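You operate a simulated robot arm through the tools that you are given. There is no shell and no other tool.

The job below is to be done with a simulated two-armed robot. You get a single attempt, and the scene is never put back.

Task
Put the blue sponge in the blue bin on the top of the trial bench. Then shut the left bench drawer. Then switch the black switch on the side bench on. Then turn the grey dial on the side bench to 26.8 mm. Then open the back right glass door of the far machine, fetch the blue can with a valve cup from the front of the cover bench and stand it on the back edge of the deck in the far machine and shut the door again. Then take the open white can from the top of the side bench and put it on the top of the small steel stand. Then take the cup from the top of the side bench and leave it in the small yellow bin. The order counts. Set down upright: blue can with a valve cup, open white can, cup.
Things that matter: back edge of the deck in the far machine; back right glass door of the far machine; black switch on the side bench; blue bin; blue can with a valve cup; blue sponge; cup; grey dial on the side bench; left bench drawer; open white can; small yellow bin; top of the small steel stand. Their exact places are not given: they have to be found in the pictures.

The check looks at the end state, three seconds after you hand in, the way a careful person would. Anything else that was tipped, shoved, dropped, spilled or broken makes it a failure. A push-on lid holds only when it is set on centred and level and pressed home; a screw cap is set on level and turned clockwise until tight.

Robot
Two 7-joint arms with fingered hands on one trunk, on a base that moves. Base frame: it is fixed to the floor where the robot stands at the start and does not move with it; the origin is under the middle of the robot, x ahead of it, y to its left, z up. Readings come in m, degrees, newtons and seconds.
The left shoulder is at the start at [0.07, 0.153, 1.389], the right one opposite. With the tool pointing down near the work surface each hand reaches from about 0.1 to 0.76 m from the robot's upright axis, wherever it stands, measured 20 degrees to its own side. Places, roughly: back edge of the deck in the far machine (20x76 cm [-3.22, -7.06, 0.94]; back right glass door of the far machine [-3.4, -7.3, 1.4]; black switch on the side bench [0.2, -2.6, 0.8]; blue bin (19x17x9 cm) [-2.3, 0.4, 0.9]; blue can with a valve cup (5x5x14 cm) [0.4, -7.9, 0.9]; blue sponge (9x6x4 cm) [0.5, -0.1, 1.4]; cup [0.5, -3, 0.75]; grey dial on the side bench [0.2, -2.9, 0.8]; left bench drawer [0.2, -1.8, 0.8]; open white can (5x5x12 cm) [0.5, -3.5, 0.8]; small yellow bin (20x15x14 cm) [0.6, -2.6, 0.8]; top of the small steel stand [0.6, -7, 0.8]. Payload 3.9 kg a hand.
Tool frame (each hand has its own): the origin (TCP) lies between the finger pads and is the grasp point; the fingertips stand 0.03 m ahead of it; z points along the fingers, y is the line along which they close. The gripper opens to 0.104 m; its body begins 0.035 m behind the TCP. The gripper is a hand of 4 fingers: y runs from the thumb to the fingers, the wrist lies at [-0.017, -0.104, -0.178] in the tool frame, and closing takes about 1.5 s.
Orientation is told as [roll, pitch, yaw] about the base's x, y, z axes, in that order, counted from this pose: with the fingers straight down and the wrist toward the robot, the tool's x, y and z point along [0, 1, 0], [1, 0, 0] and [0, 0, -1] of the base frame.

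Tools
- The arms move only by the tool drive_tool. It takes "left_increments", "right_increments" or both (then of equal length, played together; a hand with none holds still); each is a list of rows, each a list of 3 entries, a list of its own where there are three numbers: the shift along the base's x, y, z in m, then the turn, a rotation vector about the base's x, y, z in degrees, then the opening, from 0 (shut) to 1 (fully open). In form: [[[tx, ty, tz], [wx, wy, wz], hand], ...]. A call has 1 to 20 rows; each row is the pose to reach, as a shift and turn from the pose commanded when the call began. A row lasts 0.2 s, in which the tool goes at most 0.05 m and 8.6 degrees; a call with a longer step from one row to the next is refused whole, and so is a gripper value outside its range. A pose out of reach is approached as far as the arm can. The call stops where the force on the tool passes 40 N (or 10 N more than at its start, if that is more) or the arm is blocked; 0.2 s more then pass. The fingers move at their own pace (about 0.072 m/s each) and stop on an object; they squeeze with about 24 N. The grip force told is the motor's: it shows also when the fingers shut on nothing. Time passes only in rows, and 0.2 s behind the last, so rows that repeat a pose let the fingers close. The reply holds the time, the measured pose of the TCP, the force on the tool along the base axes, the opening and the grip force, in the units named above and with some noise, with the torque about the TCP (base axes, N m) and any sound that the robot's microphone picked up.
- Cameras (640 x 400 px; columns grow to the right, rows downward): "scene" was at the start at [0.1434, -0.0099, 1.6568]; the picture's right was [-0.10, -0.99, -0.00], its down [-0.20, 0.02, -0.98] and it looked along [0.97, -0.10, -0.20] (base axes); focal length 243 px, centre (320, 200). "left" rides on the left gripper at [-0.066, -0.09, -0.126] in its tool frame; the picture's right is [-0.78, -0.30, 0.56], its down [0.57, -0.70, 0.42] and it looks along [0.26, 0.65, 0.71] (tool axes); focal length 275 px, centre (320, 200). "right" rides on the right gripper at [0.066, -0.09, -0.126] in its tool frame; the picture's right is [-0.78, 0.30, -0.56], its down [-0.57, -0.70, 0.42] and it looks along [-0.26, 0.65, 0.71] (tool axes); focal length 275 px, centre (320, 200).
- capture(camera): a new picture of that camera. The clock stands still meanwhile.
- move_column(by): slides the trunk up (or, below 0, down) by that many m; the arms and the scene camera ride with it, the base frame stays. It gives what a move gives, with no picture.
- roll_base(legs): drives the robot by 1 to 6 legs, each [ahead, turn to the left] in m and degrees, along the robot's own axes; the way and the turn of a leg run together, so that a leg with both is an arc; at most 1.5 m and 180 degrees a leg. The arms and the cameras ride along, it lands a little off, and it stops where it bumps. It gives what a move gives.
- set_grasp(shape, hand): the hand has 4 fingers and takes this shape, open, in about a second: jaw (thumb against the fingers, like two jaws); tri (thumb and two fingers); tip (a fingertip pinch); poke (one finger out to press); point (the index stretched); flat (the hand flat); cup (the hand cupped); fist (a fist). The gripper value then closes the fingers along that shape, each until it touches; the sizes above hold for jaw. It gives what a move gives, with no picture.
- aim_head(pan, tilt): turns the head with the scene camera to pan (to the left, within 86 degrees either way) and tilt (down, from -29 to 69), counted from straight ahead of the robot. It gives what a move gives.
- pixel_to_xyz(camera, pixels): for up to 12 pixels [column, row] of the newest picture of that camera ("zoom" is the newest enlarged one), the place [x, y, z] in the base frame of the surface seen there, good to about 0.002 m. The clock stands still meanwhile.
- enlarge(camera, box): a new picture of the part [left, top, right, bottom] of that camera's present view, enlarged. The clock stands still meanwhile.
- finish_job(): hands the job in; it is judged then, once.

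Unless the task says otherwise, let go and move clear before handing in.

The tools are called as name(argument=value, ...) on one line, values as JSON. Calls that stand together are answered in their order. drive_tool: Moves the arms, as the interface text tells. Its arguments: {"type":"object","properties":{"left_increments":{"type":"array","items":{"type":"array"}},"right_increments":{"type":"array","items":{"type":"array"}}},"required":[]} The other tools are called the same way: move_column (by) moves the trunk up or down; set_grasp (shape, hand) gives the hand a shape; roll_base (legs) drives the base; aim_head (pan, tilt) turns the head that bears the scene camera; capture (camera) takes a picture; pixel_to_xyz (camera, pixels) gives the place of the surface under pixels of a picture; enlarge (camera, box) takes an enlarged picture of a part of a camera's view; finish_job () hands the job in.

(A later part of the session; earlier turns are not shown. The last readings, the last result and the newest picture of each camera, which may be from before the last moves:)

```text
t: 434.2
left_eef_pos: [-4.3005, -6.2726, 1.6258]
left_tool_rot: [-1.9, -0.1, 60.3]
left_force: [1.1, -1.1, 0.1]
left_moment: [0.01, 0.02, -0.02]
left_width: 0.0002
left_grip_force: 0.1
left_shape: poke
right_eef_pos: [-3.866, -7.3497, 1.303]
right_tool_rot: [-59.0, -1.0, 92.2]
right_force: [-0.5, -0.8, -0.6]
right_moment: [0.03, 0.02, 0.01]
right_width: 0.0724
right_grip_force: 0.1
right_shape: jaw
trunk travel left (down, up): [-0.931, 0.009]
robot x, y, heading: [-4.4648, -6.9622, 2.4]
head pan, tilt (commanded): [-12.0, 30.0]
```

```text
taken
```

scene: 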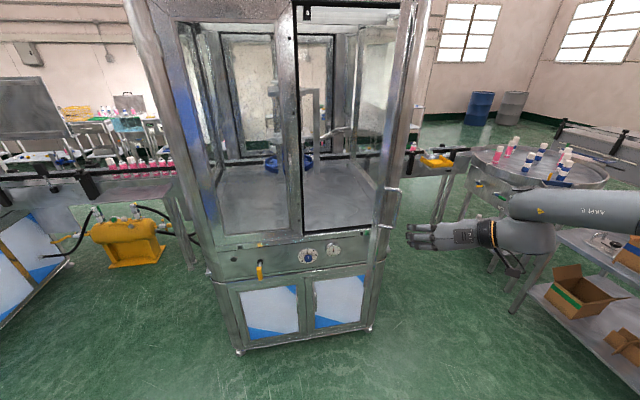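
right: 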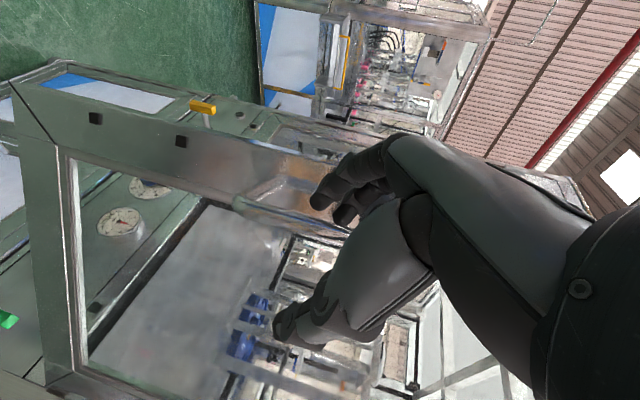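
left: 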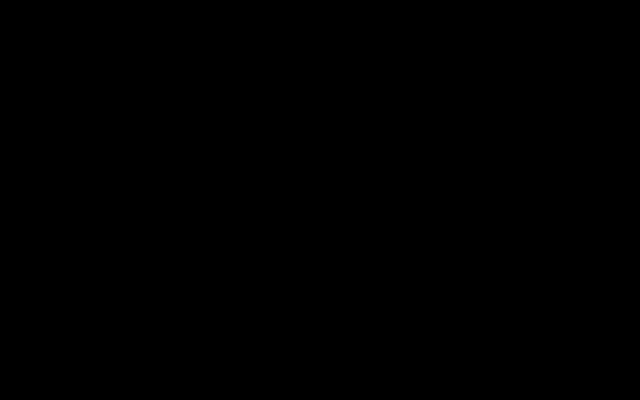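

The hand is free of the handle. I'll bring the hand leftward, shift the base 0.2 m to the right, and check.

drive_tool(right_increments=[[[0, 0.04, 0], [0, 0, 0], 0], [[0, 0.08, 0], [0, 0, 0], 0], [[0, 0.12, 0], [0, 0, 0], 0], [[0, 0.16, 0], [0, 0, 0], 0], [[0, 0.2, 0], [0, 0, 0], 0], [[0, 0.24, 0], [0, 0, 0], 0]])

roll_base(legs=[[0, -90], [0.2, 0], [0, 88]])

capture(camera="scene")

```text
t: 435.6
left_eef_pos: [-4.3046, -6.2682, 1.6255]
left_tool_rot: [-2.1, -0.1, 60.3]
left_force: [-0.2, 0.0, -0.8]
left_moment: [0.01, -0.01, 0.0]
left_width: 0.0
left_grip_force: 0.1
left_shape: poke
right_eef_pos: [-3.8692, -7.109, 1.3069]
right_tool_rot: [-59.2, -0.9, 92.3]
right_force: [1.0, -0.5, -0.8]
right_moment: [-0.01, 0.01, -0.03]
right_width: 0.0
right_grip_force: 24.6
right_shape: jaw
trunk travel left (down, up): [-0.931, 0.009]
robot x, y, heading: [-4.4657, -6.9629, 2.3]
head pan, tilt (commanded): [-12.0, 30.0]
```

```text
t: 441.0
left_eef_pos: [-3.7846, -7.2886, 1.6341]
left_tool_rot: [-2.8, -0.4, -29.1]
left_force: [-34.1, 23.2, 6.9]
left_moment: [-1.23, -2.39, 1.65]
left_width: 0.0
left_grip_force: 0.1
left_shape: poke
right_eef_pos: [-4.6235, -7.7231, 1.3125]
right_tool_rot: [-59.8, -1.3, 1.4]
right_force: [0.4, 0.4, 0.4]
right_moment: [0.04, 0.03, -0.02]
right_width: 0.0
right_grip_force: 23.8
right_shape: jaw
trunk travel left (down, up): [-0.931, 0.009]
robot x, y, heading: [-4.4605, -7.1416, -88.2]
head pan, tilt (commanded): [-12.0, 30.0]
stopped in leg 2: the force on the tool passed its limit at 44 N (the readings are from after the stop); the commanded pose is now the measured one
```

```text
taken
```

scene: 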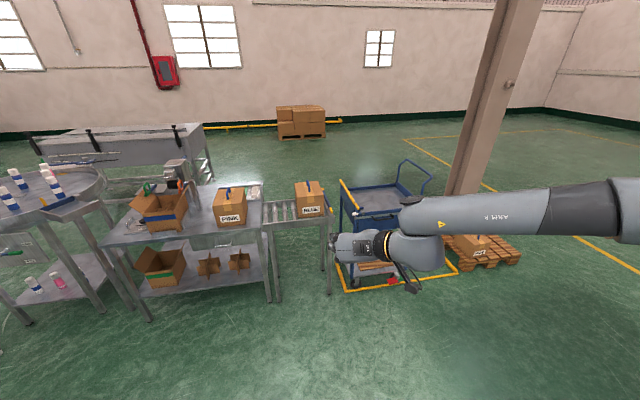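

The parked left hand has touched the door (44 N stop). I'll back up a little at once to relieve it, and look at the door.

roll_base(legs=[[-0.1, 0]])

aim_head(pan=80, tilt=25)

capture(camera="scene")

```text
t: 442.2
left_eef_pos: [-3.7777, -7.232, 1.6238]
left_tool_rot: [-1.7, 0.4, -30.3]
left_force: [-0.8, -0.8, 0.4]
left_moment: [0.08, -0.02, 0.03]
left_width: 0.0001
left_grip_force: 0.1
left_shape: poke
right_eef_pos: [-4.6251, -7.6489, 1.3014]
right_tool_rot: [-58.5, -1.0, 0.9]
right_force: [1.1, -1.4, 0.5]
right_moment: [0.02, -0.04, 0.01]
right_width: 0.0001
right_grip_force: 24.4
right_shape: jaw
trunk travel left (down, up): [-0.931, 0.009]
robot x, y, heading: [-4.4605, -7.047, -88.6]
head pan, tilt (commanded): [-12.0, 30.0]
```

```text
t: 443.9
left_eef_pos: [-3.7736, -7.2129, 1.6247]
left_tool_rot: [-2.5, 0.2, -30.3]
left_force: [0.3, -0.8, -1.1]
left_moment: [-0.02, 0.02, -0.02]
left_width: 0.0001
left_grip_force: 0.0
left_shape: poke
right_eef_pos: [-4.6203, -7.6346, 1.3078]
right_tool_rot: [-59.4, -0.8, 0.9]
right_force: [-0.4, 0.3, -0.4]
right_moment: [-0.01, -0.01, -0.02]
right_width: 0.0002
right_grip_force: 24.4
right_shape: jaw
trunk travel left (down, up): [-0.931, 0.009]
robot x, y, heading: [-4.4637, -7.0457, -88.7]
head pan, tilt (commanded): [80.0, 25.0]
```

```text
taken
```

scene: 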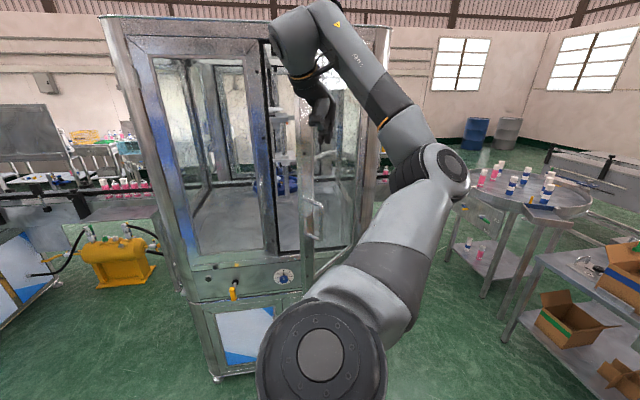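

I'll measure the door's present position and check for any harm.

pixel_to_xyz(camera="scene", pixels=[[322, 205], [320, 235], [308, 190], [305, 210], [303, 150], [300, 250], [325, 120], [365, 190], [350, 220], [290, 270]])

enlarge(camera="scene", box=[230, 60, 410, 300])

```text
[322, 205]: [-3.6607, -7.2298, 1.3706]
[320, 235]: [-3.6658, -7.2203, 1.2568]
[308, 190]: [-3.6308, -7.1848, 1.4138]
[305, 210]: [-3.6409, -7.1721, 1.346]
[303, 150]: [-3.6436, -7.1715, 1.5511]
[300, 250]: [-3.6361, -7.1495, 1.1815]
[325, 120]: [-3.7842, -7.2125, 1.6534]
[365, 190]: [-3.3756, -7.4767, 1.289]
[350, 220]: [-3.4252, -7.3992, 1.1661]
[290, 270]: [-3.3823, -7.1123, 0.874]
```

```text
1.67 times, centred on (320, 180) of scene
```

zoom: 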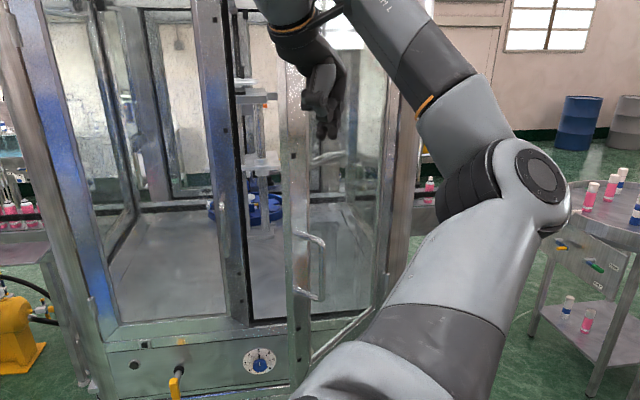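

The door has swung back to about 40°, nothing is harmed. The left arm, which reaches out to that side, can push the door open from its inner side: I'll back north first so the hand clears the edge, then extend it.

roll_base(legs=[[-0.27, 0]])

drive_tool(left_increments=[[[0.02, 0, -0.02], [0, 0, 0], 0], [[0.04, 0, -0.04], [0, 0, 0], 0], [[0.06, 0, -0.06], [0, 0, 0], 0], [[0.08, 0, -0.08], [0, 0, 0], 0], [[0.1, 0, -0.1], [0, 0, 0], 0], [[0.12, 0, -0.12], [0, 0, 0], 0], [[0.135, 0, -0.13], [0, 0, 0], 0]])

capture(camera="scene")

```text
t: 445.7
left_eef_pos: [-3.7792, -6.966, 1.6244]
left_tool_rot: [-2.1, 0.3, -30.8]
left_force: [-0.2, -0.6, 0.1]
left_moment: [0.06, 0.01, -0.02]
left_width: 0.0
left_grip_force: 0.1
left_shape: poke
right_eef_pos: [-4.63, -7.3801, 1.3051]
right_tool_rot: [-59.0, -0.8, 0.5]
right_force: [0.7, -0.8, 0.5]
right_moment: [0.03, 0.02, 0.0]
right_width: 0.0
right_grip_force: 24.0
right_shape: jaw
trunk travel left (down, up): [-0.931, 0.009]
robot x, y, heading: [-4.467, -6.786, -89.1]
head pan, tilt (commanded): [80.0, 25.0]
```

```text
t: 447.3
left_eef_pos: [-3.6446, -6.9593, 1.4939]
left_tool_rot: [-2.4, 0.3, -30.7]
left_force: [-0.4, 0.3, 0.1]
left_moment: [-0.01, 0.01, -0.02]
left_width: 0.0
left_grip_force: 0.1
left_shape: poke
right_eef_pos: [-4.6288, -7.3744, 1.3082]
right_tool_rot: [-59.3, -0.8, 0.6]
right_force: [0.1, 0.8, 0.2]
right_moment: [0.0, -0.03, -0.01]
right_width: 0.0
right_grip_force: 23.9
right_shape: jaw
trunk travel left (down, up): [-0.931, 0.009]
robot x, y, heading: [-4.466, -6.7892, -89.2]
head pan, tilt (commanded): [80.0, 25.0]
```

```text
taken
```

scene: 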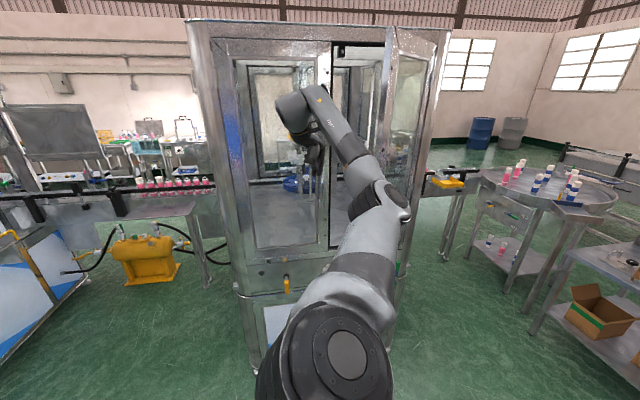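

The left hand is now at (−3.645, −6.959), on the inner side of the door. I'll check where its elbow is before pushing with the base.

pixel_to_xyz(camera="scene", pixels=[[400, 200], [370, 195], [355, 205], [340, 150], [380, 230], [300, 110], [315, 150], [395, 120], [390, 180]])

```text
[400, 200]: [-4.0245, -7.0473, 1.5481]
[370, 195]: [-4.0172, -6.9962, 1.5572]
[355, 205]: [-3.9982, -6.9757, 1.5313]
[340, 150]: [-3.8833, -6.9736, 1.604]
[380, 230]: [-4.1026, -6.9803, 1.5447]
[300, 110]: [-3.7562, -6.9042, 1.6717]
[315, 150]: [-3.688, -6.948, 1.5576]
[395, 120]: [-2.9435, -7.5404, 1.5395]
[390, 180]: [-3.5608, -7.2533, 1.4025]
```

The elbow is at x≈−4.02, outside the door's swing. I'll drive 0.3 m forward so the left hand pushes the door open, then look.

roll_base(legs=[[0.3, 0]])

capture(camera="scene")

```text
t: 449.0
left_eef_pos: [-3.6388, -7.1863, 1.4909]
left_tool_rot: [-2.5, 0.7, -31.0]
left_force: [0.7, -0.3, -0.9]
left_moment: [-0.02, 0.08, -0.02]
left_width: 0.0
left_grip_force: 0.1
left_shape: poke
right_eef_pos: [-4.6239, -7.5978, 1.3106]
right_tool_rot: [-59.4, -0.5, 0.1]
right_force: [0.2, -0.1, -0.1]
right_moment: [0.01, 0.04, -0.02]
right_width: 0.0
right_grip_force: 23.6
right_shape: jaw
trunk travel left (down, up): [-0.931, 0.009]
robot x, y, heading: [-4.4631, -7.012, -89.5]
head pan, tilt (commanded): [80.0, 25.0]
stopped in leg 1: the force on the tool passed its limit at 67 N (the readings are from after the stop); the commanded pose is now the measured one
```

```text
taken
```

scene: 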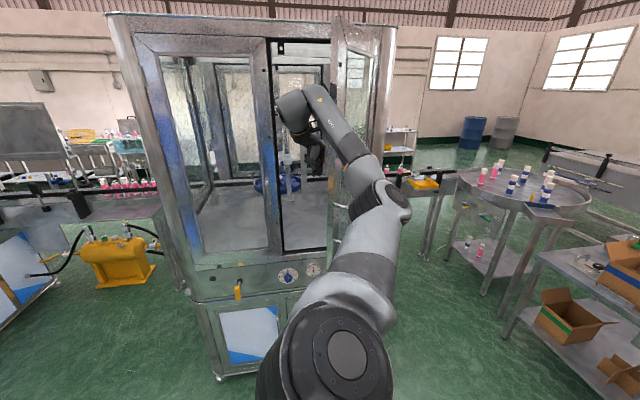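

The push stopped on an impact of 67 N, and the door moved on. I'll measure the door before pushing more gently with the arm.

enlarge(camera="scene", box=[230, 0, 430, 290])

pixel_to_xyz(camera="scene", pixels=[[335, 40], [337, 70], [345, 35], [333, 190], [330, 240], [345, 190], [380, 60], [360, 70]])

```text
1.38 times, centred on (330, 145) of scene
```

zoom: 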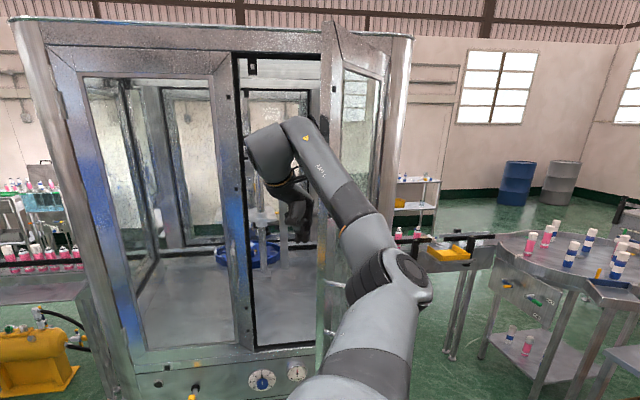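

```text
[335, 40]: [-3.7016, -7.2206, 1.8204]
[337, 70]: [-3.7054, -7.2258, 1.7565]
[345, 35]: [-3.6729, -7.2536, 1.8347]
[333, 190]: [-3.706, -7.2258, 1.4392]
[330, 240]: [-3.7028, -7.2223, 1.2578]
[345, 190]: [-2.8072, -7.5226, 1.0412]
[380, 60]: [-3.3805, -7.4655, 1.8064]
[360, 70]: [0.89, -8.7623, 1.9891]
```

The door is now at about 52° and the left hand is right behind it. I'll push slowly with the left arm.

drive_tool(left_increments=[[[0, -0.012, 0], [0, 0, 0], 0], [[0, -0.024, 0], [0, 0, 0], 0], [[0, -0.036, 0], [0, 0, 0], 0], [[0, -0.048, 0], [0, 0, 0], 0], [[0, -0.06, 0], [0, 0, 0], 0], [[0, -0.072, 0], [0, 0, 0], 0], [[0, -0.084, 0], [0, 0, 0], 0], [[0, -0.096, 0], [0, 0, 0], 0], [[0, -0.108, 0], [0, 0, 0], 0], [[0, -0.12, 0], [0, 0, 0], 0]])

capture(camera="scene")

```text
t: 451.4
left_eef_pos: [-3.6575, -7.2639, 1.5404]
left_tool_rot: [-3.8, -6.9, -25.4]
left_force: [2.2, 5.2, -1.1]
left_moment: [-0.25, 0.03, -0.24]
left_width: 0.0
left_grip_force: 0.1
left_shape: poke
right_eef_pos: [-4.6354, -7.5931, 1.3105]
right_tool_rot: [-59.6, -0.7, 0.0]
right_force: [-1.2, -0.5, -0.2]
right_moment: [0.05, -0.02, 0.06]
right_width: 0.0
right_grip_force: 23.9
right_shape: jaw
trunk travel left (down, up): [-0.931, 0.009]
robot x, y, heading: [-4.4684, -7.0159, -89.8]
head pan, tilt (commanded): [80.0, 25.0]
stopped in row 10 (left hand): the arm was blocked; the commanded pose is now the measured one
```

```text
taken
```

scene: 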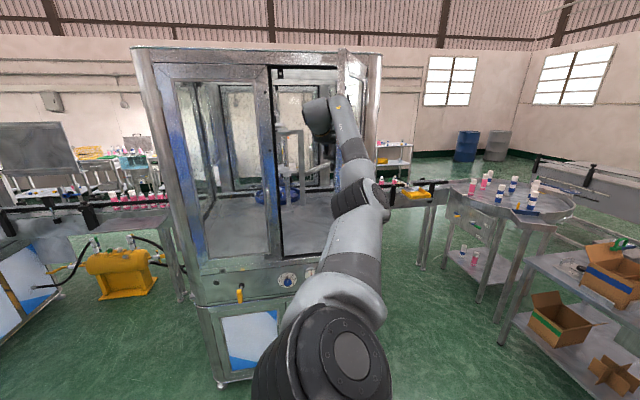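

Only 5 N now and the door is moving. I'll continue with short base moves.

roll_base(legs=[[0.06, 0], [0.06, 0]])

capture(camera="scene")

pixel_to_xyz(camera="scene", pixels=[[345, 60], [343, 80], [337, 230], [350, 60], [340, 240]])

```text
t: 452.1
left_eef_pos: [-3.5706, -7.1817, 1.5133]
left_tool_rot: [-7.9, -7.7, -21.1]
left_force: [-1.0, -0.7, 0.0]
left_moment: [0.03, -0.05, 0.06]
left_width: 0.0003
left_grip_force: 0.1
left_shape: poke
right_eef_pos: [-4.5463, -7.552, 1.3339]
right_tool_rot: [-61.3, 2.6, 1.2]
right_force: [1.2, -2.1, -0.7]
right_moment: [0.09, 0.04, -0.02]
right_width: 0.0001
right_grip_force: 24.4
right_shape: jaw
trunk travel left (down, up): [-0.931, 0.009]
robot x, y, heading: [-4.4667, -7.0185, -87.7]
head pan, tilt (commanded): [80.0, 25.0]
stopped in leg 1: the robot was blocked; the commanded pose is now the measured one
```

```text
taken
```

scene: 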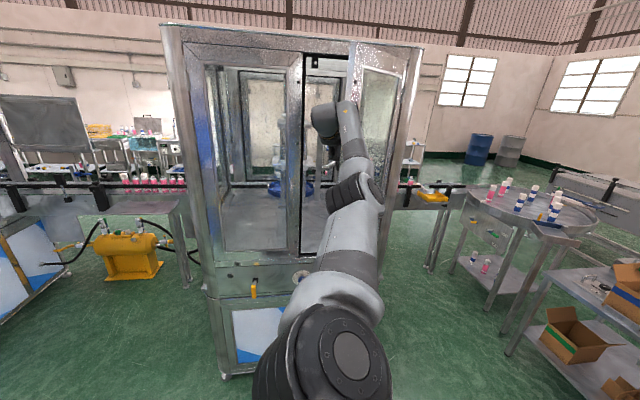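

```text
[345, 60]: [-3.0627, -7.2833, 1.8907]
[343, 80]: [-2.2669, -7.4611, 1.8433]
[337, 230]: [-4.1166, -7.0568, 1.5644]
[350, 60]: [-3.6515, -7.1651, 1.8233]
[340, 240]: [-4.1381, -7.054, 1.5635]
```

The base reported being blocked and the whole robot seems to have rocked. I'll hold still a moment and read the state again.

drive_tool(left_increments=[[[0, 0, 0], [0, 0, 0], 0], [[0, 0, 0], [0, 0, 0], 0], [[0, 0, 0], [0, 0, 0], 0]])

capture(camera="scene")

aim_head(pan=80, tilt=60)

capture(camera="scene")

```text
t: 452.5
left_eef_pos: [-3.5806, -7.1981, 1.5156]
left_tool_rot: [-6.3, -9.3, -18.9]
left_force: [1.6, 1.4, 1.1]
left_moment: [-0.01, 0.06, 0.0]
left_width: 0.0001
left_grip_force: 0.0
left_shape: poke
right_eef_pos: [-4.512, -7.5185, 1.2853]
right_tool_rot: [-55.0, 1.5, 9.5]
right_force: [-1.3, 0.2, -1.2]
right_moment: [0.0, -0.07, 0.07]
right_width: 0.0
right_grip_force: 24.1
right_shape: jaw
trunk travel left (down, up): [-0.931, 0.009]
robot x, y, heading: [-4.4663, -7.017, -85.2]
head pan, tilt (commanded): [80.0, 25.0]
stopped in row 1 (right hand): the arm was blocked; the commanded pose is now the measured one
```

```text
taken
```

scene: 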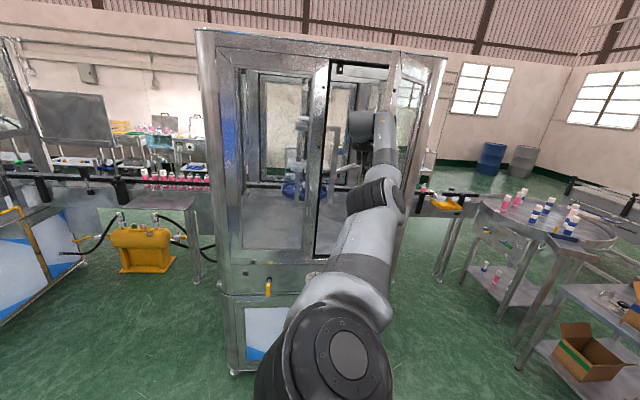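

```text
t: 453.5
left_eef_pos: [-3.5973, -7.2221, 1.5235]
left_tool_rot: [-4.0, -10.6, -19.8]
left_force: [-1.7, 8.3, -10.4]
left_moment: [-0.78, -0.34, -0.17]
left_width: 0.0
left_grip_force: 0.0
left_shape: poke
right_eef_pos: [-4.5332, -7.5224, 1.2604]
right_tool_rot: [-51.5, -0.5, 8.8]
right_force: [-0.3, 0.8, 0.4]
right_moment: [-0.01, 0.0, -0.02]
right_width: 0.0
right_grip_force: 23.9
right_shape: jaw
trunk travel left (down, up): [-0.931, 0.009]
robot x, y, heading: [-4.4651, -7.0199, -86.3]
head pan, tilt (commanded): [80.0, 60.0]
```

```text
taken
```

scene: 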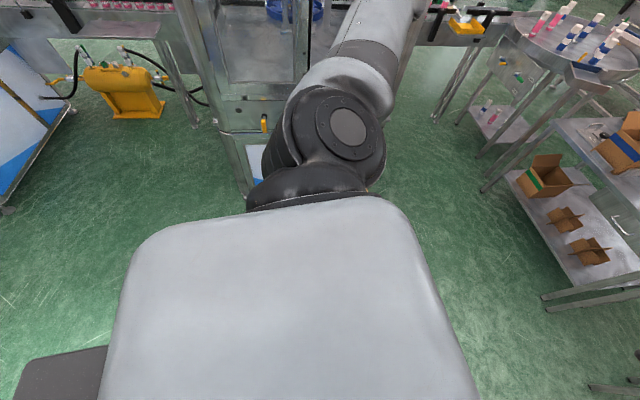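

I'll hold still once more and check that the readings settle.

drive_tool(right_increments=[[[0, 0, 0], [0, 0, 0], 0], [[0, 0, 0], [0, 0, 0], 0], [[0, 0, 0], [0, 0, 0], 0], [[0, 0, 0], [0, 0, 0], 0], [[0, 0, 0], [0, 0, 0], 0]])

aim_head(pan=80, tilt=25)

capture(camera="scene")

```text
t: 453.8
left_eef_pos: [-3.5962, -7.2346, 1.5701]
left_tool_rot: [-4.9, -17.3, -12.9]
left_force: [-3.1, 8.2, -6.4]
left_moment: [-0.54, -0.47, -0.18]
left_width: 0.0
left_grip_force: 0.0
left_shape: poke
right_eef_pos: [-4.53, -7.5669, 1.2279]
right_tool_rot: [-46.4, -2.8, 9.3]
right_force: [-2.5, -0.8, 2.6]
right_moment: [0.15, -0.06, 0.07]
right_width: 0.0
right_grip_force: 24.3
right_shape: jaw
trunk travel left (down, up): [-0.931, 0.009]
robot x, y, heading: [-4.4669, -7.0153, -85.1]
head pan, tilt (commanded): [80.0, 60.0]
stopped in row 1 (left hand): the arm was blocked; the commanded pose is now the measured one
```

```text
t: 454.8
left_eef_pos: [-3.5932, -7.2351, 1.5807]
left_tool_rot: [-7.0, -19.0, -10.3]
left_force: [-70.6, 50.2, 36.5]
left_moment: [-5.2, -2.02, -6.89]
left_width: 0.0
left_grip_force: 0.0
left_shape: poke
right_eef_pos: [-4.5107, -7.6042, 1.2408]
right_tool_rot: [-50.3, 0.5, 7.0]
right_force: [0.4, 0.3, 0.2]
right_moment: [-0.04, 0.03, -0.05]
right_width: 0.0
right_grip_force: 24.3
right_shape: jaw
trunk travel left (down, up): [-0.931, 0.009]
robot x, y, heading: [-4.4658, -7.0173, -85.5]
head pan, tilt (commanded): [80.0, 25.0]
```

```text
taken
```

scene: 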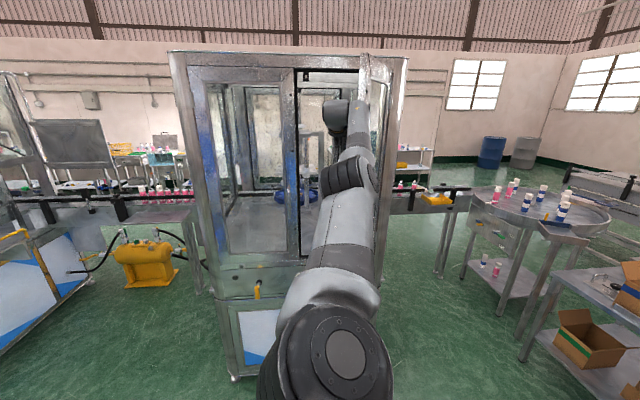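

The left hand is jammed with a large force (−70, 50, 36 N). I'll relieve it by moving it back away from the door.

drive_tool(left_increments=[[[-0.01, 0.015, 0], [0, 0, 0], 0], [[-0.02, 0.03, 0], [0, 0, 0], 0], [[-0.03, 0.045, 0], [0, 0, 0], 0], [[-0.04, 0.06, 0], [0, 0, 0], 0]])

enlarge(camera="scene", box=[280, 50, 420, 220])

```text
t: 455.1
left_eef_pos: [-3.5748, -7.2119, 1.6076]
left_tool_rot: [-10.7, -24.4, -3.9]
left_force: [-2.1, 0.5, 0.4]
left_moment: [0.02, -0.04, 0.02]
left_width: 0.0001
left_grip_force: 0.1
left_shape: poke
right_eef_pos: [-4.4718, -7.637, 1.2363]
right_tool_rot: [-50.1, 2.4, 4.2]
right_force: [-0.8, -0.7, 0.2]
right_moment: [0.05, -0.01, -0.02]
right_width: 0.0001
right_grip_force: 23.8
right_shape: jaw
trunk travel left (down, up): [-0.931, 0.009]
robot x, y, heading: [-4.4656, -7.0161, -85.3]
head pan, tilt (commanded): [80.0, 25.0]
stopped in row 1 (left hand): the arm was blocked; the commanded pose is now the measured one
```

```text
2.35 times, centred on (350, 135) of scene
```

zoom: 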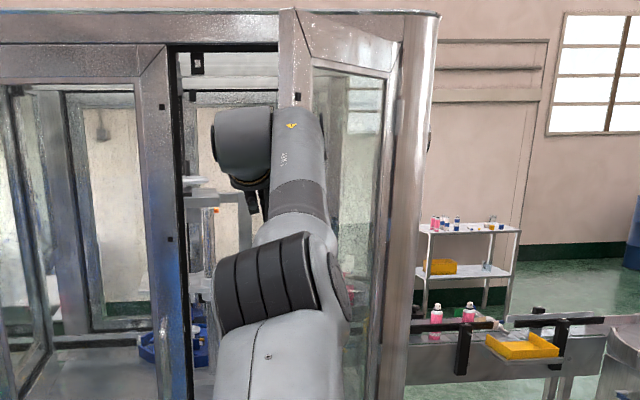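

Now the force is gone. I'll hold again to see whether everything stays steady.

drive_tool(right_increments=[[[0, 0, 0], [0, 0, 0], 0], [[0, 0, 0], [0, 0, 0], 0], [[0, 0, 0], [0, 0, 0], 0], [[0, 0, 0], [0, 0, 0], 0]])

capture(camera="scene")

```text
t: 455.4
left_eef_pos: [-3.5122, -7.1459, 1.55]
left_tool_rot: [-12.3, -24.1, 0.0]
left_force: [-4.5, 13.1, 8.3]
left_moment: [-0.49, 0.28, -0.51]
left_width: 0.0001
left_grip_force: 0.1
left_shape: poke
right_eef_pos: [-4.3952, -7.6273, 1.2437]
right_tool_rot: [-51.6, 6.0, 2.3]
right_force: [-1.0, -0.2, 0.2]
right_moment: [0.04, -0.06, 0.1]
right_width: 0.0
right_grip_force: 24.3
right_shape: jaw
trunk travel left (down, up): [-0.931, 0.009]
robot x, y, heading: [-4.4641, -7.0172, -84.9]
head pan, tilt (commanded): [80.0, 25.0]
stopped in row 1 (left hand): the force on the tool passed its limit at 181 N (the readings are from after the stop); the commanded pose is now the measured one
```

```text
taken
```

scene: 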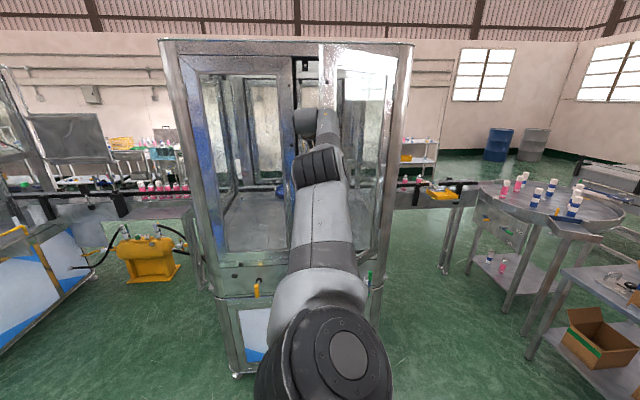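

The left forearm is caught around the door's edge and the base is being twisted. I'll drive straight back north to draw the left hand out from behind the door.

roll_base(legs=[[-0.2, 0]])

capture(camera="scene")

```text
t: 456.0
left_eef_pos: [-3.4094, -7.09, 1.5287]
left_tool_rot: [-15.9, -20.6, 2.1]
left_force: [-27.0, 66.1, -41.8]
left_moment: [-5.63, -7.27, -6.59]
left_width: 0.0003
left_grip_force: 0.0
left_shape: poke
right_eef_pos: [-4.3431, -7.5988, 1.2403]
right_tool_rot: [-52.3, 8.2, 4.7]
right_force: [-0.8, 0.0, 0.1]
right_moment: [0.04, -0.04, 0.02]
right_width: 0.0003
right_grip_force: 24.3
right_shape: jaw
trunk travel left (down, up): [-0.931, 0.009]
robot x, y, heading: [-4.4684, -7.0179, -81.0]
head pan, tilt (commanded): [80.0, 25.0]
stopped in leg 1: the force on the tool passed its limit at 93 N (the readings are from after the stop); the commanded pose is now the measured one
```

```text
taken
```

scene: 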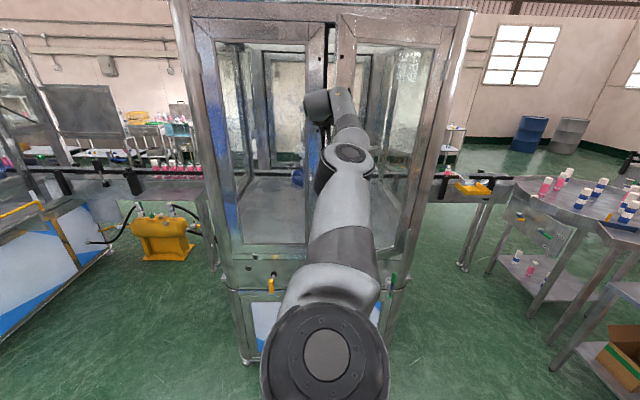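

The readings and the closer view suggest the whole robot is leaning toward the machine, with the left hand pressing on it. I'll move the left hand along the reaction (back, north, down) to free it.

drive_tool(left_increments=[[[-0.015, 0.03, -0.02], [0, 0, 0], 0], [[-0.03, 0.06, -0.04], [0, 0, 0], 0], [[-0.045, 0.09, -0.06], [0, 0, 0], 0]])

capture(camera="scene")

```text
t: 456.3
left_eef_pos: [-3.503, -7.1509, 1.5944]
left_tool_rot: [-8.3, -24.8, -9.1]
left_force: [-3.7, 20.9, -9.6]
left_moment: [-1.8, -1.21, -2.15]
left_width: 0.0
left_grip_force: 0.1
left_shape: poke
right_eef_pos: [-4.4132, -7.6101, 1.2334]
right_tool_rot: [-51.7, 4.6, 5.3]
right_force: [0.3, 0.7, -0.1]
right_moment: [-0.01, 0.06, -0.11]
right_width: 0.0
right_grip_force: 23.5
right_shape: jaw
trunk travel left (down, up): [-0.931, 0.009]
robot x, y, heading: [-4.4695, -7.0152, -79.4]
head pan, tilt (commanded): [80.0, 25.0]
stopped in row 1 (left hand): the force on the tool passed its limit at 112 N (the readings are from after the stop); the commanded pose is now the measured one
```

```text
taken
```

scene: 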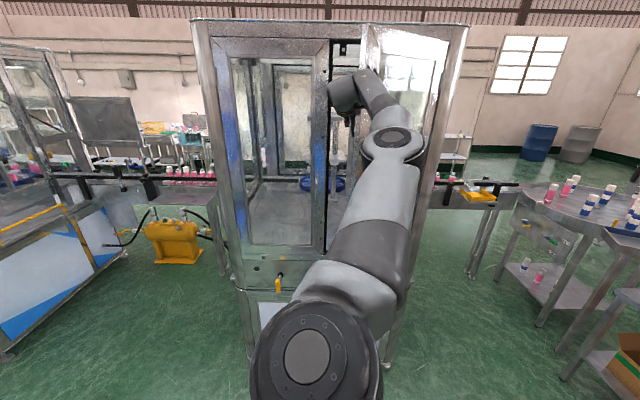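

The robot rocked back upright a bit. I'll hold once more to let it settle.

drive_tool(right_increments=[[[0, 0, 0], [0, 0, 0], 0], [[0, 0, 0], [0, 0, 0], 0], [[0, 0, 0], [0, 0, 0], 0], [[0, 0, 0], [0, 0, 0], 0]])

```text
t: 457.0
left_eef_pos: [-3.4437, -7.0858, 1.5159]
left_tool_rot: [-11.0, -20.7, 0.2]
left_force: [1.7, 4.9, -1.0]
left_moment: [-0.32, 0.1, -0.31]
left_width: 0.0
left_grip_force: 0.0
left_shape: poke
right_eef_pos: [-4.3391, -7.6104, 1.2293]
right_tool_rot: [-51.5, 8.0, 5.5]
right_force: [0.3, 0.4, 0.9]
right_moment: [-0.04, 0.06, -0.06]
right_width: 0.0
right_grip_force: 24.2
right_shape: jaw
trunk travel left (down, up): [-0.931, 0.009]
robot x, y, heading: [-4.4662, -7.0115, -80.3]
head pan, tilt (commanded): [80.0, 25.0]
stopped in row 3 (left hand): the arm was blocked; the commanded pose is now the measured one
```

I'll look through the left hand's camera to see what it is touching.

capture(camera="left")

capture(camera="scene")

capture(camera="right")

```text
taken
```

left: 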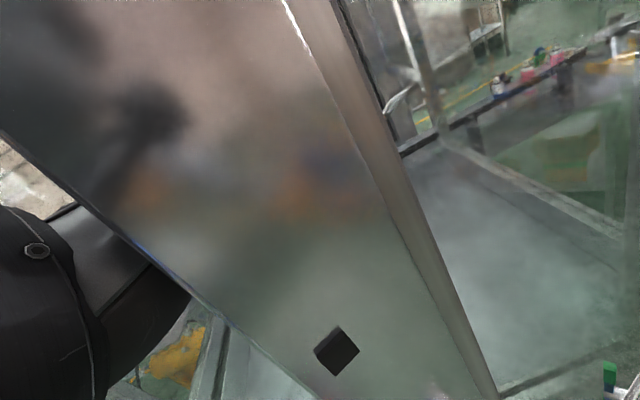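

```text
taken
```

scene: 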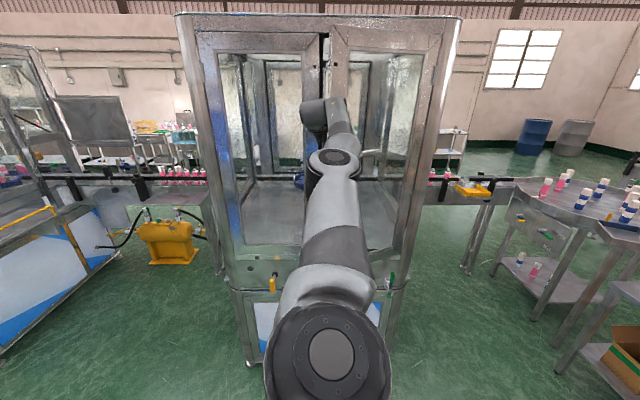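

```text
taken
```

right: 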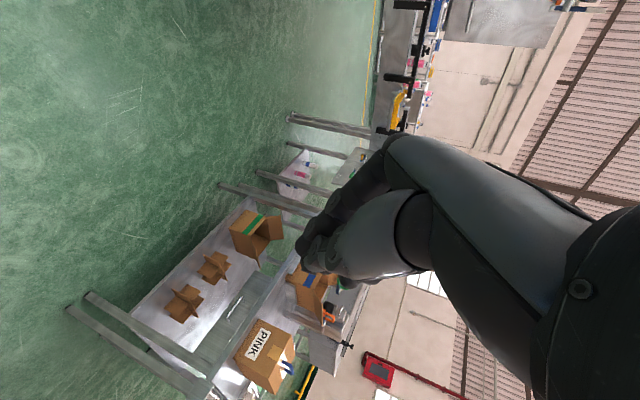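

The left hand view shows the door's stile between the camera and the fingers: the door edge is caught between that hand and its camera bracket. I'll slide the left hand north (+y), off the door's edge.

drive_tool(left_increments=[[[0, 0.012, 0], [0, 0, 0], 0], [[0, 0.024, 0], [0, 0, 0], 0], [[0, 0.036, 0], [0, 0, 0], 0], [[0, 0.048, 0], [0, 0, 0], 0], [[0, 0.06, 0], [0, 0, 0], 0], [[0, 0.072, 0], [0, 0, 0], 0]])

capture(camera="left")

capture(camera="scene")

```text
t: 457.4
left_eef_pos: [-3.4218, -7.089, 1.5514]
left_tool_rot: [-8.8, -20.5, -8.4]
left_force: [-10.3, 34.2, -16.1]
left_moment: [-2.8, -1.97, -2.64]
left_width: 0.0
left_grip_force: 0.0
left_shape: poke
right_eef_pos: [-4.3606, -7.5937, 1.2359]
right_tool_rot: [-52.2, 7.5, 6.5]
right_force: [-0.6, 0.4, 1.0]
right_moment: [0.08, -0.05, 0.1]
right_width: 0.0003
right_grip_force: 23.6
right_shape: jaw
trunk travel left (down, up): [-0.931, 0.009]
robot x, y, heading: [-4.4644, -7.0158, -78.9]
head pan, tilt (commanded): [80.0, 25.0]
stopped in row 2 (left hand): the force on the tool passed its limit at 73 N (the readings are from after the stop); the commanded pose is now the measured one
```

```text
taken
```

left: 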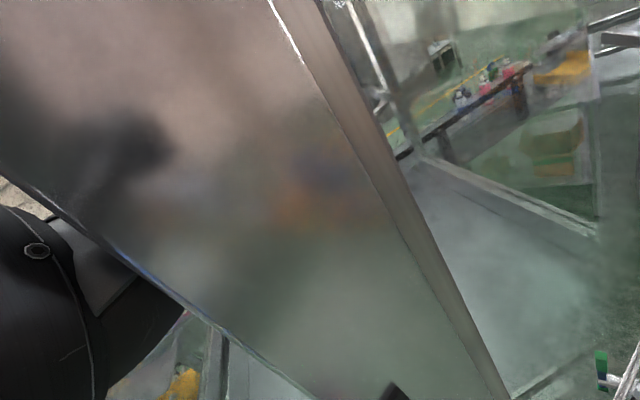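

```text
taken
```

scene: 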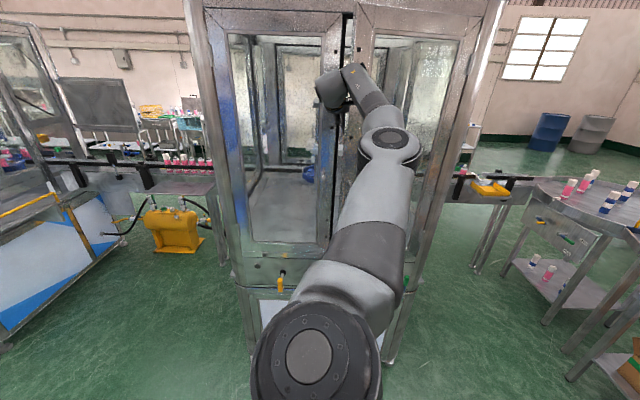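

The arm itself responds erratically here. I'll use the base instead: a small left turn moves the left hand north, off the door's edge.

roll_base(legs=[[0, 6]])

capture(camera="left")

```text
t: 458.2
left_eef_pos: [-3.5978, -7.2331, 1.6557]
left_tool_rot: [-1.3, -25.8, -18.3]
left_force: [1.8, -4.5, 0.4]
left_moment: [0.22, 0.17, 0.12]
left_width: 0.0
left_grip_force: 0.1
left_shape: poke
right_eef_pos: [-4.5097, -7.6456, 1.1904]
right_tool_rot: [-48.6, 0.6, 5.9]
right_force: [-3.6, -3.9, -2.3]
right_moment: [0.12, -0.2, 0.17]
right_width: 0.0002
right_grip_force: 24.5
right_shape: jaw
trunk travel left (down, up): [-0.931, 0.009]
robot x, y, heading: [-4.4618, -7.0114, -78.8]
head pan, tilt (commanded): [80.0, 25.0]
stopped in leg 1: the robot was blocked; the commanded pose is now the measured one
```

```text
taken
```

left: 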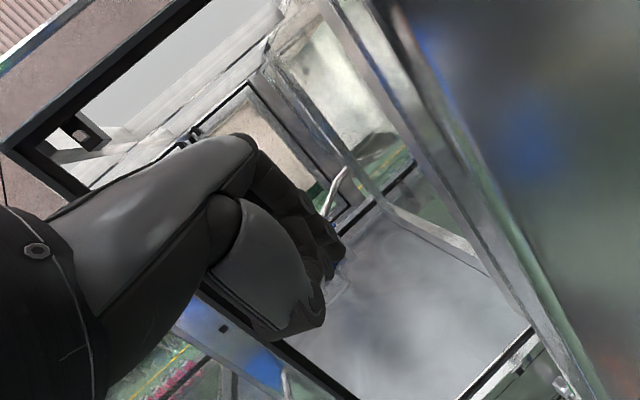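

The hand has come free of the edge. I'll hold still for a while to let the rocking die out.

drive_tool(right_increments=[[[0, 0, 0], [0, 0, 0], 0], [[0, 0, 0], [0, 0, 0], 0], [[0, 0, 0], [0, 0, 0], 0], [[0, 0, 0], [0, 0, 0], 0], [[0, 0, 0], [0, 0, 0], 0], [[0, 0, 0], [0, 0, 0], 0], [[0, 0, 0], [0, 0, 0], 0], [[0, 0, 0], [0, 0, 0], 0], [[0, 0, 0], [0, 0, 0], 0], [[0, 0, 0], [0, 0, 0], 0]])

capture(camera="scene")

capture(camera="left")

```text
t: 459.1
left_eef_pos: [-3.6017, -7.2378, 1.6624]
left_tool_rot: [-0.5, -26.3, -21.6]
left_force: [1.1, -1.4, 1.1]
left_moment: [0.06, 0.06, 0.03]
left_width: 0.0001
left_grip_force: 0.1
left_shape: poke
right_eef_pos: [-4.514, -7.6337, 1.189]
right_tool_rot: [-47.3, -0.3, 5.1]
right_force: [-0.2, 0.2, 0.2]
right_moment: [-0.01, -0.02, -0.04]
right_width: 0.0003
right_grip_force: 24.1
right_shape: jaw
trunk travel left (down, up): [-0.931, 0.009]
robot x, y, heading: [-4.4703, -7.012, -78.8]
head pan, tilt (commanded): [80.0, 25.0]
stopped in row 4 (left hand): the arm was blocked; the commanded pose is now the measured one
```

```text
taken
```

scene: 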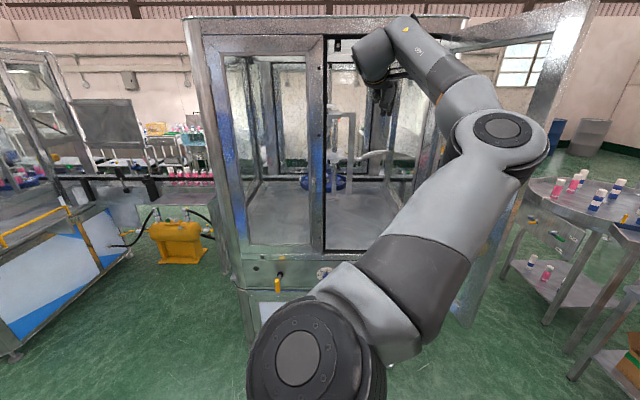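

```text
taken
```

left: 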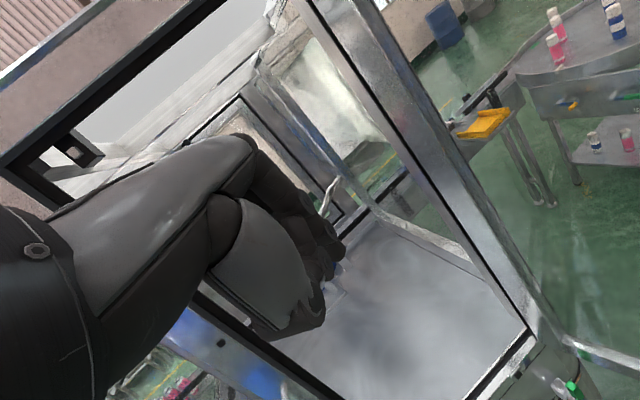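

The door is now swung wide open to the right, and the robot has settled. I'll measure the door and look for any damage.

pixel_to_xyz(camera="scene", pixels=[[575, 60], [540, 130], [500, 220], [465, 310], [590, 10], [470, 40], [450, 150], [330, 230], [280, 285], [325, 270]])

enlarge(camera="scene", box=[180, 0, 620, 340])

```text
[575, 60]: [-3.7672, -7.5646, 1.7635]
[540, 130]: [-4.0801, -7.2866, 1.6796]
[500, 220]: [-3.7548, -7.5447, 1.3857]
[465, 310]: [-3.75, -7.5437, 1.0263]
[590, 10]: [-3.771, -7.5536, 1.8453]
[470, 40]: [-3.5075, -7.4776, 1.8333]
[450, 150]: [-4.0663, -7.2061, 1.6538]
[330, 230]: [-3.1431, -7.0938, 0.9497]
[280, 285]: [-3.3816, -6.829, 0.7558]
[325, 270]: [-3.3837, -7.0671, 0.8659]
```

```text
1.18 times, centred on (400, 170) of scene
```

zoom: 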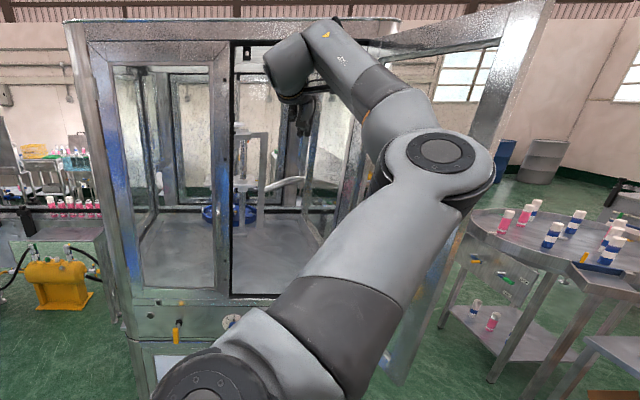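

The door stands at about 103° open. I'll turn left, which carries the left hand away from the door along the front of the machine.

roll_base(legs=[[0, 30]])

capture(camera="scene")

```text
t: 461.0
left_eef_pos: [-3.5948, -6.7298, 1.6477]
left_tool_rot: [-1.5, -25.3, 10.6]
left_force: [1.2, 0.9, -0.1]
left_moment: [-0.03, 0.01, -0.02]
left_width: 0.0004
left_grip_force: 0.1
left_shape: poke
right_eef_pos: [-4.1728, -7.5506, 1.1976]
right_tool_rot: [-49.1, 1.6, 37.5]
right_force: [0.4, -0.2, 0.4]
right_moment: [-0.02, 0.01, 0.0]
right_width: 0.0001
right_grip_force: 24.1
right_shape: jaw
trunk travel left (down, up): [-0.931, 0.009]
robot x, y, heading: [-4.4663, -7.018, -47.7]
head pan, tilt (commanded): [80.0, 25.0]
```

```text
taken
```

scene: 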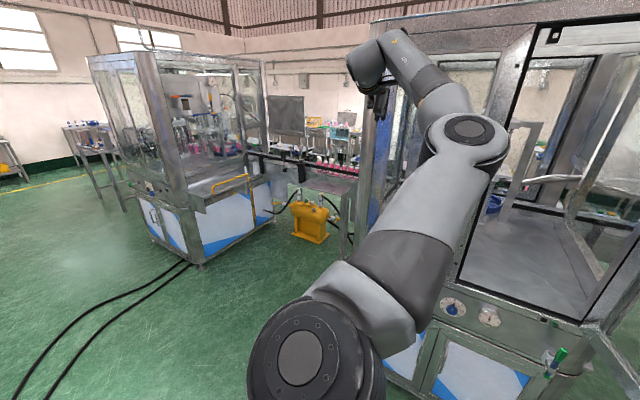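

Turning works. I'll continue to heading 0.

roll_base(legs=[[0, 47]])

aim_head(pan=0, tilt=30)

capture(camera="scene")

```text
t: 463.6
left_eef_pos: [-4.0721, -6.2067, 1.6581]
left_tool_rot: [-0.9, -26.0, 56.9]
left_force: [0.7, 0.3, 0.0]
left_moment: [-0.01, 0.02, -0.01]
left_width: 0.0
left_grip_force: 0.2
left_shape: poke
right_eef_pos: [-3.8744, -7.1855, 1.1938]
right_tool_rot: [-49.1, 0.9, 83.9]
right_force: [0.5, -0.6, -0.1]
right_moment: [0.03, 0.01, 0.0]
right_width: 0.0
right_grip_force: 24.0
right_shape: jaw
trunk travel left (down, up): [-0.931, 0.009]
robot x, y, heading: [-4.468, -7.0104, -0.9]
head pan, tilt (commanded): [80.0, 25.0]
```

```text
t: 465.1
left_eef_pos: [-4.0729, -6.2036, 1.6549]
left_tool_rot: [-0.9, -25.9, 56.9]
left_force: [-0.2, 0.4, 0.0]
left_moment: [-0.02, 0.04, -0.02]
left_width: 0.0
left_grip_force: 0.0
left_shape: poke
right_eef_pos: [-3.8735, -7.1834, 1.1951]
right_tool_rot: [-49.1, 1.0, 83.8]
right_force: [-0.1, 0.0, 0.2]
right_moment: [-0.01, 0.01, 0.0]
right_width: 0.0
right_grip_force: 24.0
right_shape: jaw
trunk travel left (down, up): [-0.931, 0.009]
robot x, y, heading: [-4.4678, -7.0138, -1.4]
head pan, tilt (commanded): [0.0, 30.0]
```

```text
taken
```

scene: 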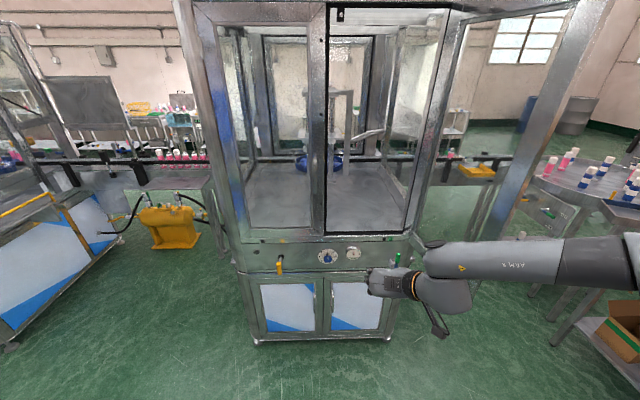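

The doorway is open and clear. Before leaving I'll try to bring the left arm into a more compact pose.

drive_tool(left_increments=[[[-0.01, -0.02, -0.01], [0, 0, 0], 0], [[-0.02, -0.04, -0.02], [0, 3, 0], 0], [[-0.03, -0.06, -0.03], [0, 6, 0], 0], [[-0.04, -0.08, -0.04], [0, 9, 0], 0], [[-0.05, -0.1, -0.05], [0, 12, 0], 0], [[-0.06, -0.12, -0.06], [0, 15, 0], 0], [[-0.07, -0.14, -0.07], [0, 18, 0], 0], [[-0.08, -0.16, -0.08], [0, 21, 0], 0]])

```text
t: 466.9
left_eef_pos: [-4.1518, -6.3627, 1.5756]
left_tool_rot: [16.9, -13.3, 50.8]
left_force: [-0.1, -0.5, 0.6]
left_moment: [0.03, -0.01, -0.02]
left_width: 0.0
left_grip_force: 0.1
left_shape: poke
right_eef_pos: [-3.8752, -7.1843, 1.1943]
right_tool_rot: [-49.0, 1.0, 84.0]
right_force: [-0.4, 0.6, -0.3]
right_moment: [-0.02, 0.0, 0.0]
right_width: 0.0
right_grip_force: 24.3
right_shape: jaw
trunk travel left (down, up): [-0.931, 0.009]
robot x, y, heading: [-4.4643, -7.013, -1.0]
head pan, tilt (commanded): [0.0, 30.0]
```

The left arm tucked in somewhat. Now I'll drive back the way I came: first to (−4.9, −7.75), then west.

roll_base(legs=[[0, -121.5], [0.88, 0], [0, -58]])

aim_head(pan=0, tilt=20)

capture(camera="scene")

```text
t: 479.1
left_eef_pos: [-5.1904, -8.4544, 1.5758]
left_tool_rot: [16.9, -13.3, -125.8]
left_force: [-0.6, -0.4, 0.6]
left_moment: [0.0, -0.02, 0.0]
left_width: 0.0
left_grip_force: 0.1
left_shape: poke
right_eef_pos: [-5.5144, -7.6493, 1.1958]
right_tool_rot: [-48.9, 1.0, -92.8]
right_force: [-1.2, 0.3, 0.4]
right_moment: [-0.01, -0.01, 0.01]
right_width: 0.0
right_grip_force: 23.7
right_shape: jaw
trunk travel left (down, up): [-0.931, 0.009]
robot x, y, heading: [-4.9139, -7.7832, -178.0]
head pan, tilt (commanded): [0.0, 30.0]
```

```text
t: 479.8
left_eef_pos: [-5.191, -8.4527, 1.5764]
left_tool_rot: [16.9, -13.4, -125.9]
left_force: [0.4, -0.6, 0.2]
left_moment: [-0.01, -0.02, 0.03]
left_width: 0.0
left_grip_force: 0.0
left_shape: poke
right_eef_pos: [-5.5161, -7.6476, 1.1945]
right_tool_rot: [-49.0, 1.0, -92.8]
right_force: [0.1, -0.6, 0.1]
right_moment: [-0.03, -0.02, 0.03]
right_width: 0.0
right_grip_force: 23.8
right_shape: jaw
trunk travel left (down, up): [-0.931, 0.009]
robot x, y, heading: [-4.9171, -7.7868, -177.8]
head pan, tilt (commanded): [0.0, 20.0]
```

```text
taken
```

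scene: 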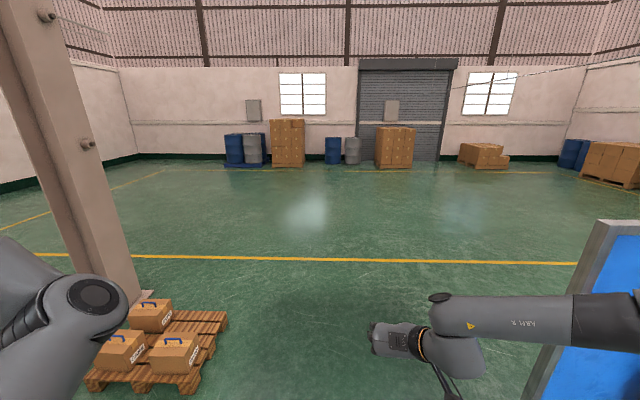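

The way west is clear. I'll drive west to x≈−7.8, then south past the pillar with margin for the left arm.

roll_base(legs=[[1.45, 0], [1.45, 0], [0, 87.8], [1.5, 0], [1.5, 0], [0, 90]])

capture(camera="scene")

```text
t: 515.5
left_eef_pos: [-7.5133, -10.2513, 1.5753]
left_tool_rot: [17.1, -13.4, 55.8]
left_force: [-0.1, -0.2, 0.0]
left_moment: [-0.02, 0.04, 0.02]
left_width: 0.0002
left_grip_force: 0.1
left_shape: poke
right_eef_pos: [-7.1658, -11.0456, 1.1948]
right_tool_rot: [-49.0, 1.0, 88.9]
right_force: [0.3, 0.2, -0.1]
right_moment: [0.0, 0.01, 0.02]
right_width: 0.0
right_grip_force: 24.1
right_shape: jaw
trunk travel left (down, up): [-0.931, 0.009]
robot x, y, heading: [-7.7708, -10.9272, 3.9]
head pan, tilt (commanded): [0.0, 20.0]
```

```text
taken
```

scene: 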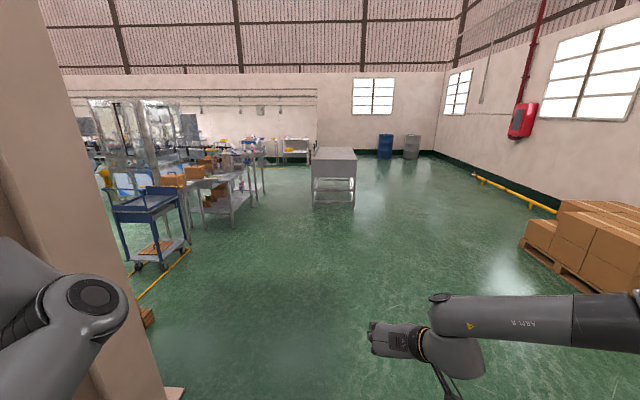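

I'm past the turn with the pillar to my left and clear space ahead. I'll go east past the pillar and line up with the passage.

roll_base(legs=[[0, -3.9], [1.5, 0], [0, 22], [1.3, 0], [1.25, 0], [0, -22]])

capture(camera="scene")

```text
t: 537.7
left_eef_pos: [-3.507, -9.5796, 1.5742]
left_tool_rot: [16.9, -13.2, 48.2]
left_force: [0.3, 0.3, -0.5]
left_moment: [-0.02, -0.03, 0.0]
left_width: 0.0001
left_grip_force: 0.0
left_shape: poke
right_eef_pos: [-3.2694, -10.4136, 1.1949]
right_tool_rot: [-49.1, 1.0, 81.3]
right_force: [0.3, -0.4, 0.0]
right_moment: [-0.02, -0.03, 0.0]
right_width: 0.0001
right_grip_force: 23.9
right_shape: jaw
trunk travel left (down, up): [-0.931, 0.009]
robot x, y, heading: [-3.8506, -10.2196, -3.5]
head pan, tilt (commanded): [0.0, 20.0]
```

```text
taken
```

scene: 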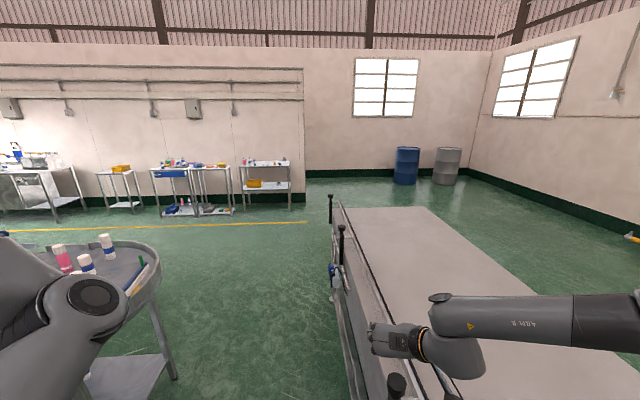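

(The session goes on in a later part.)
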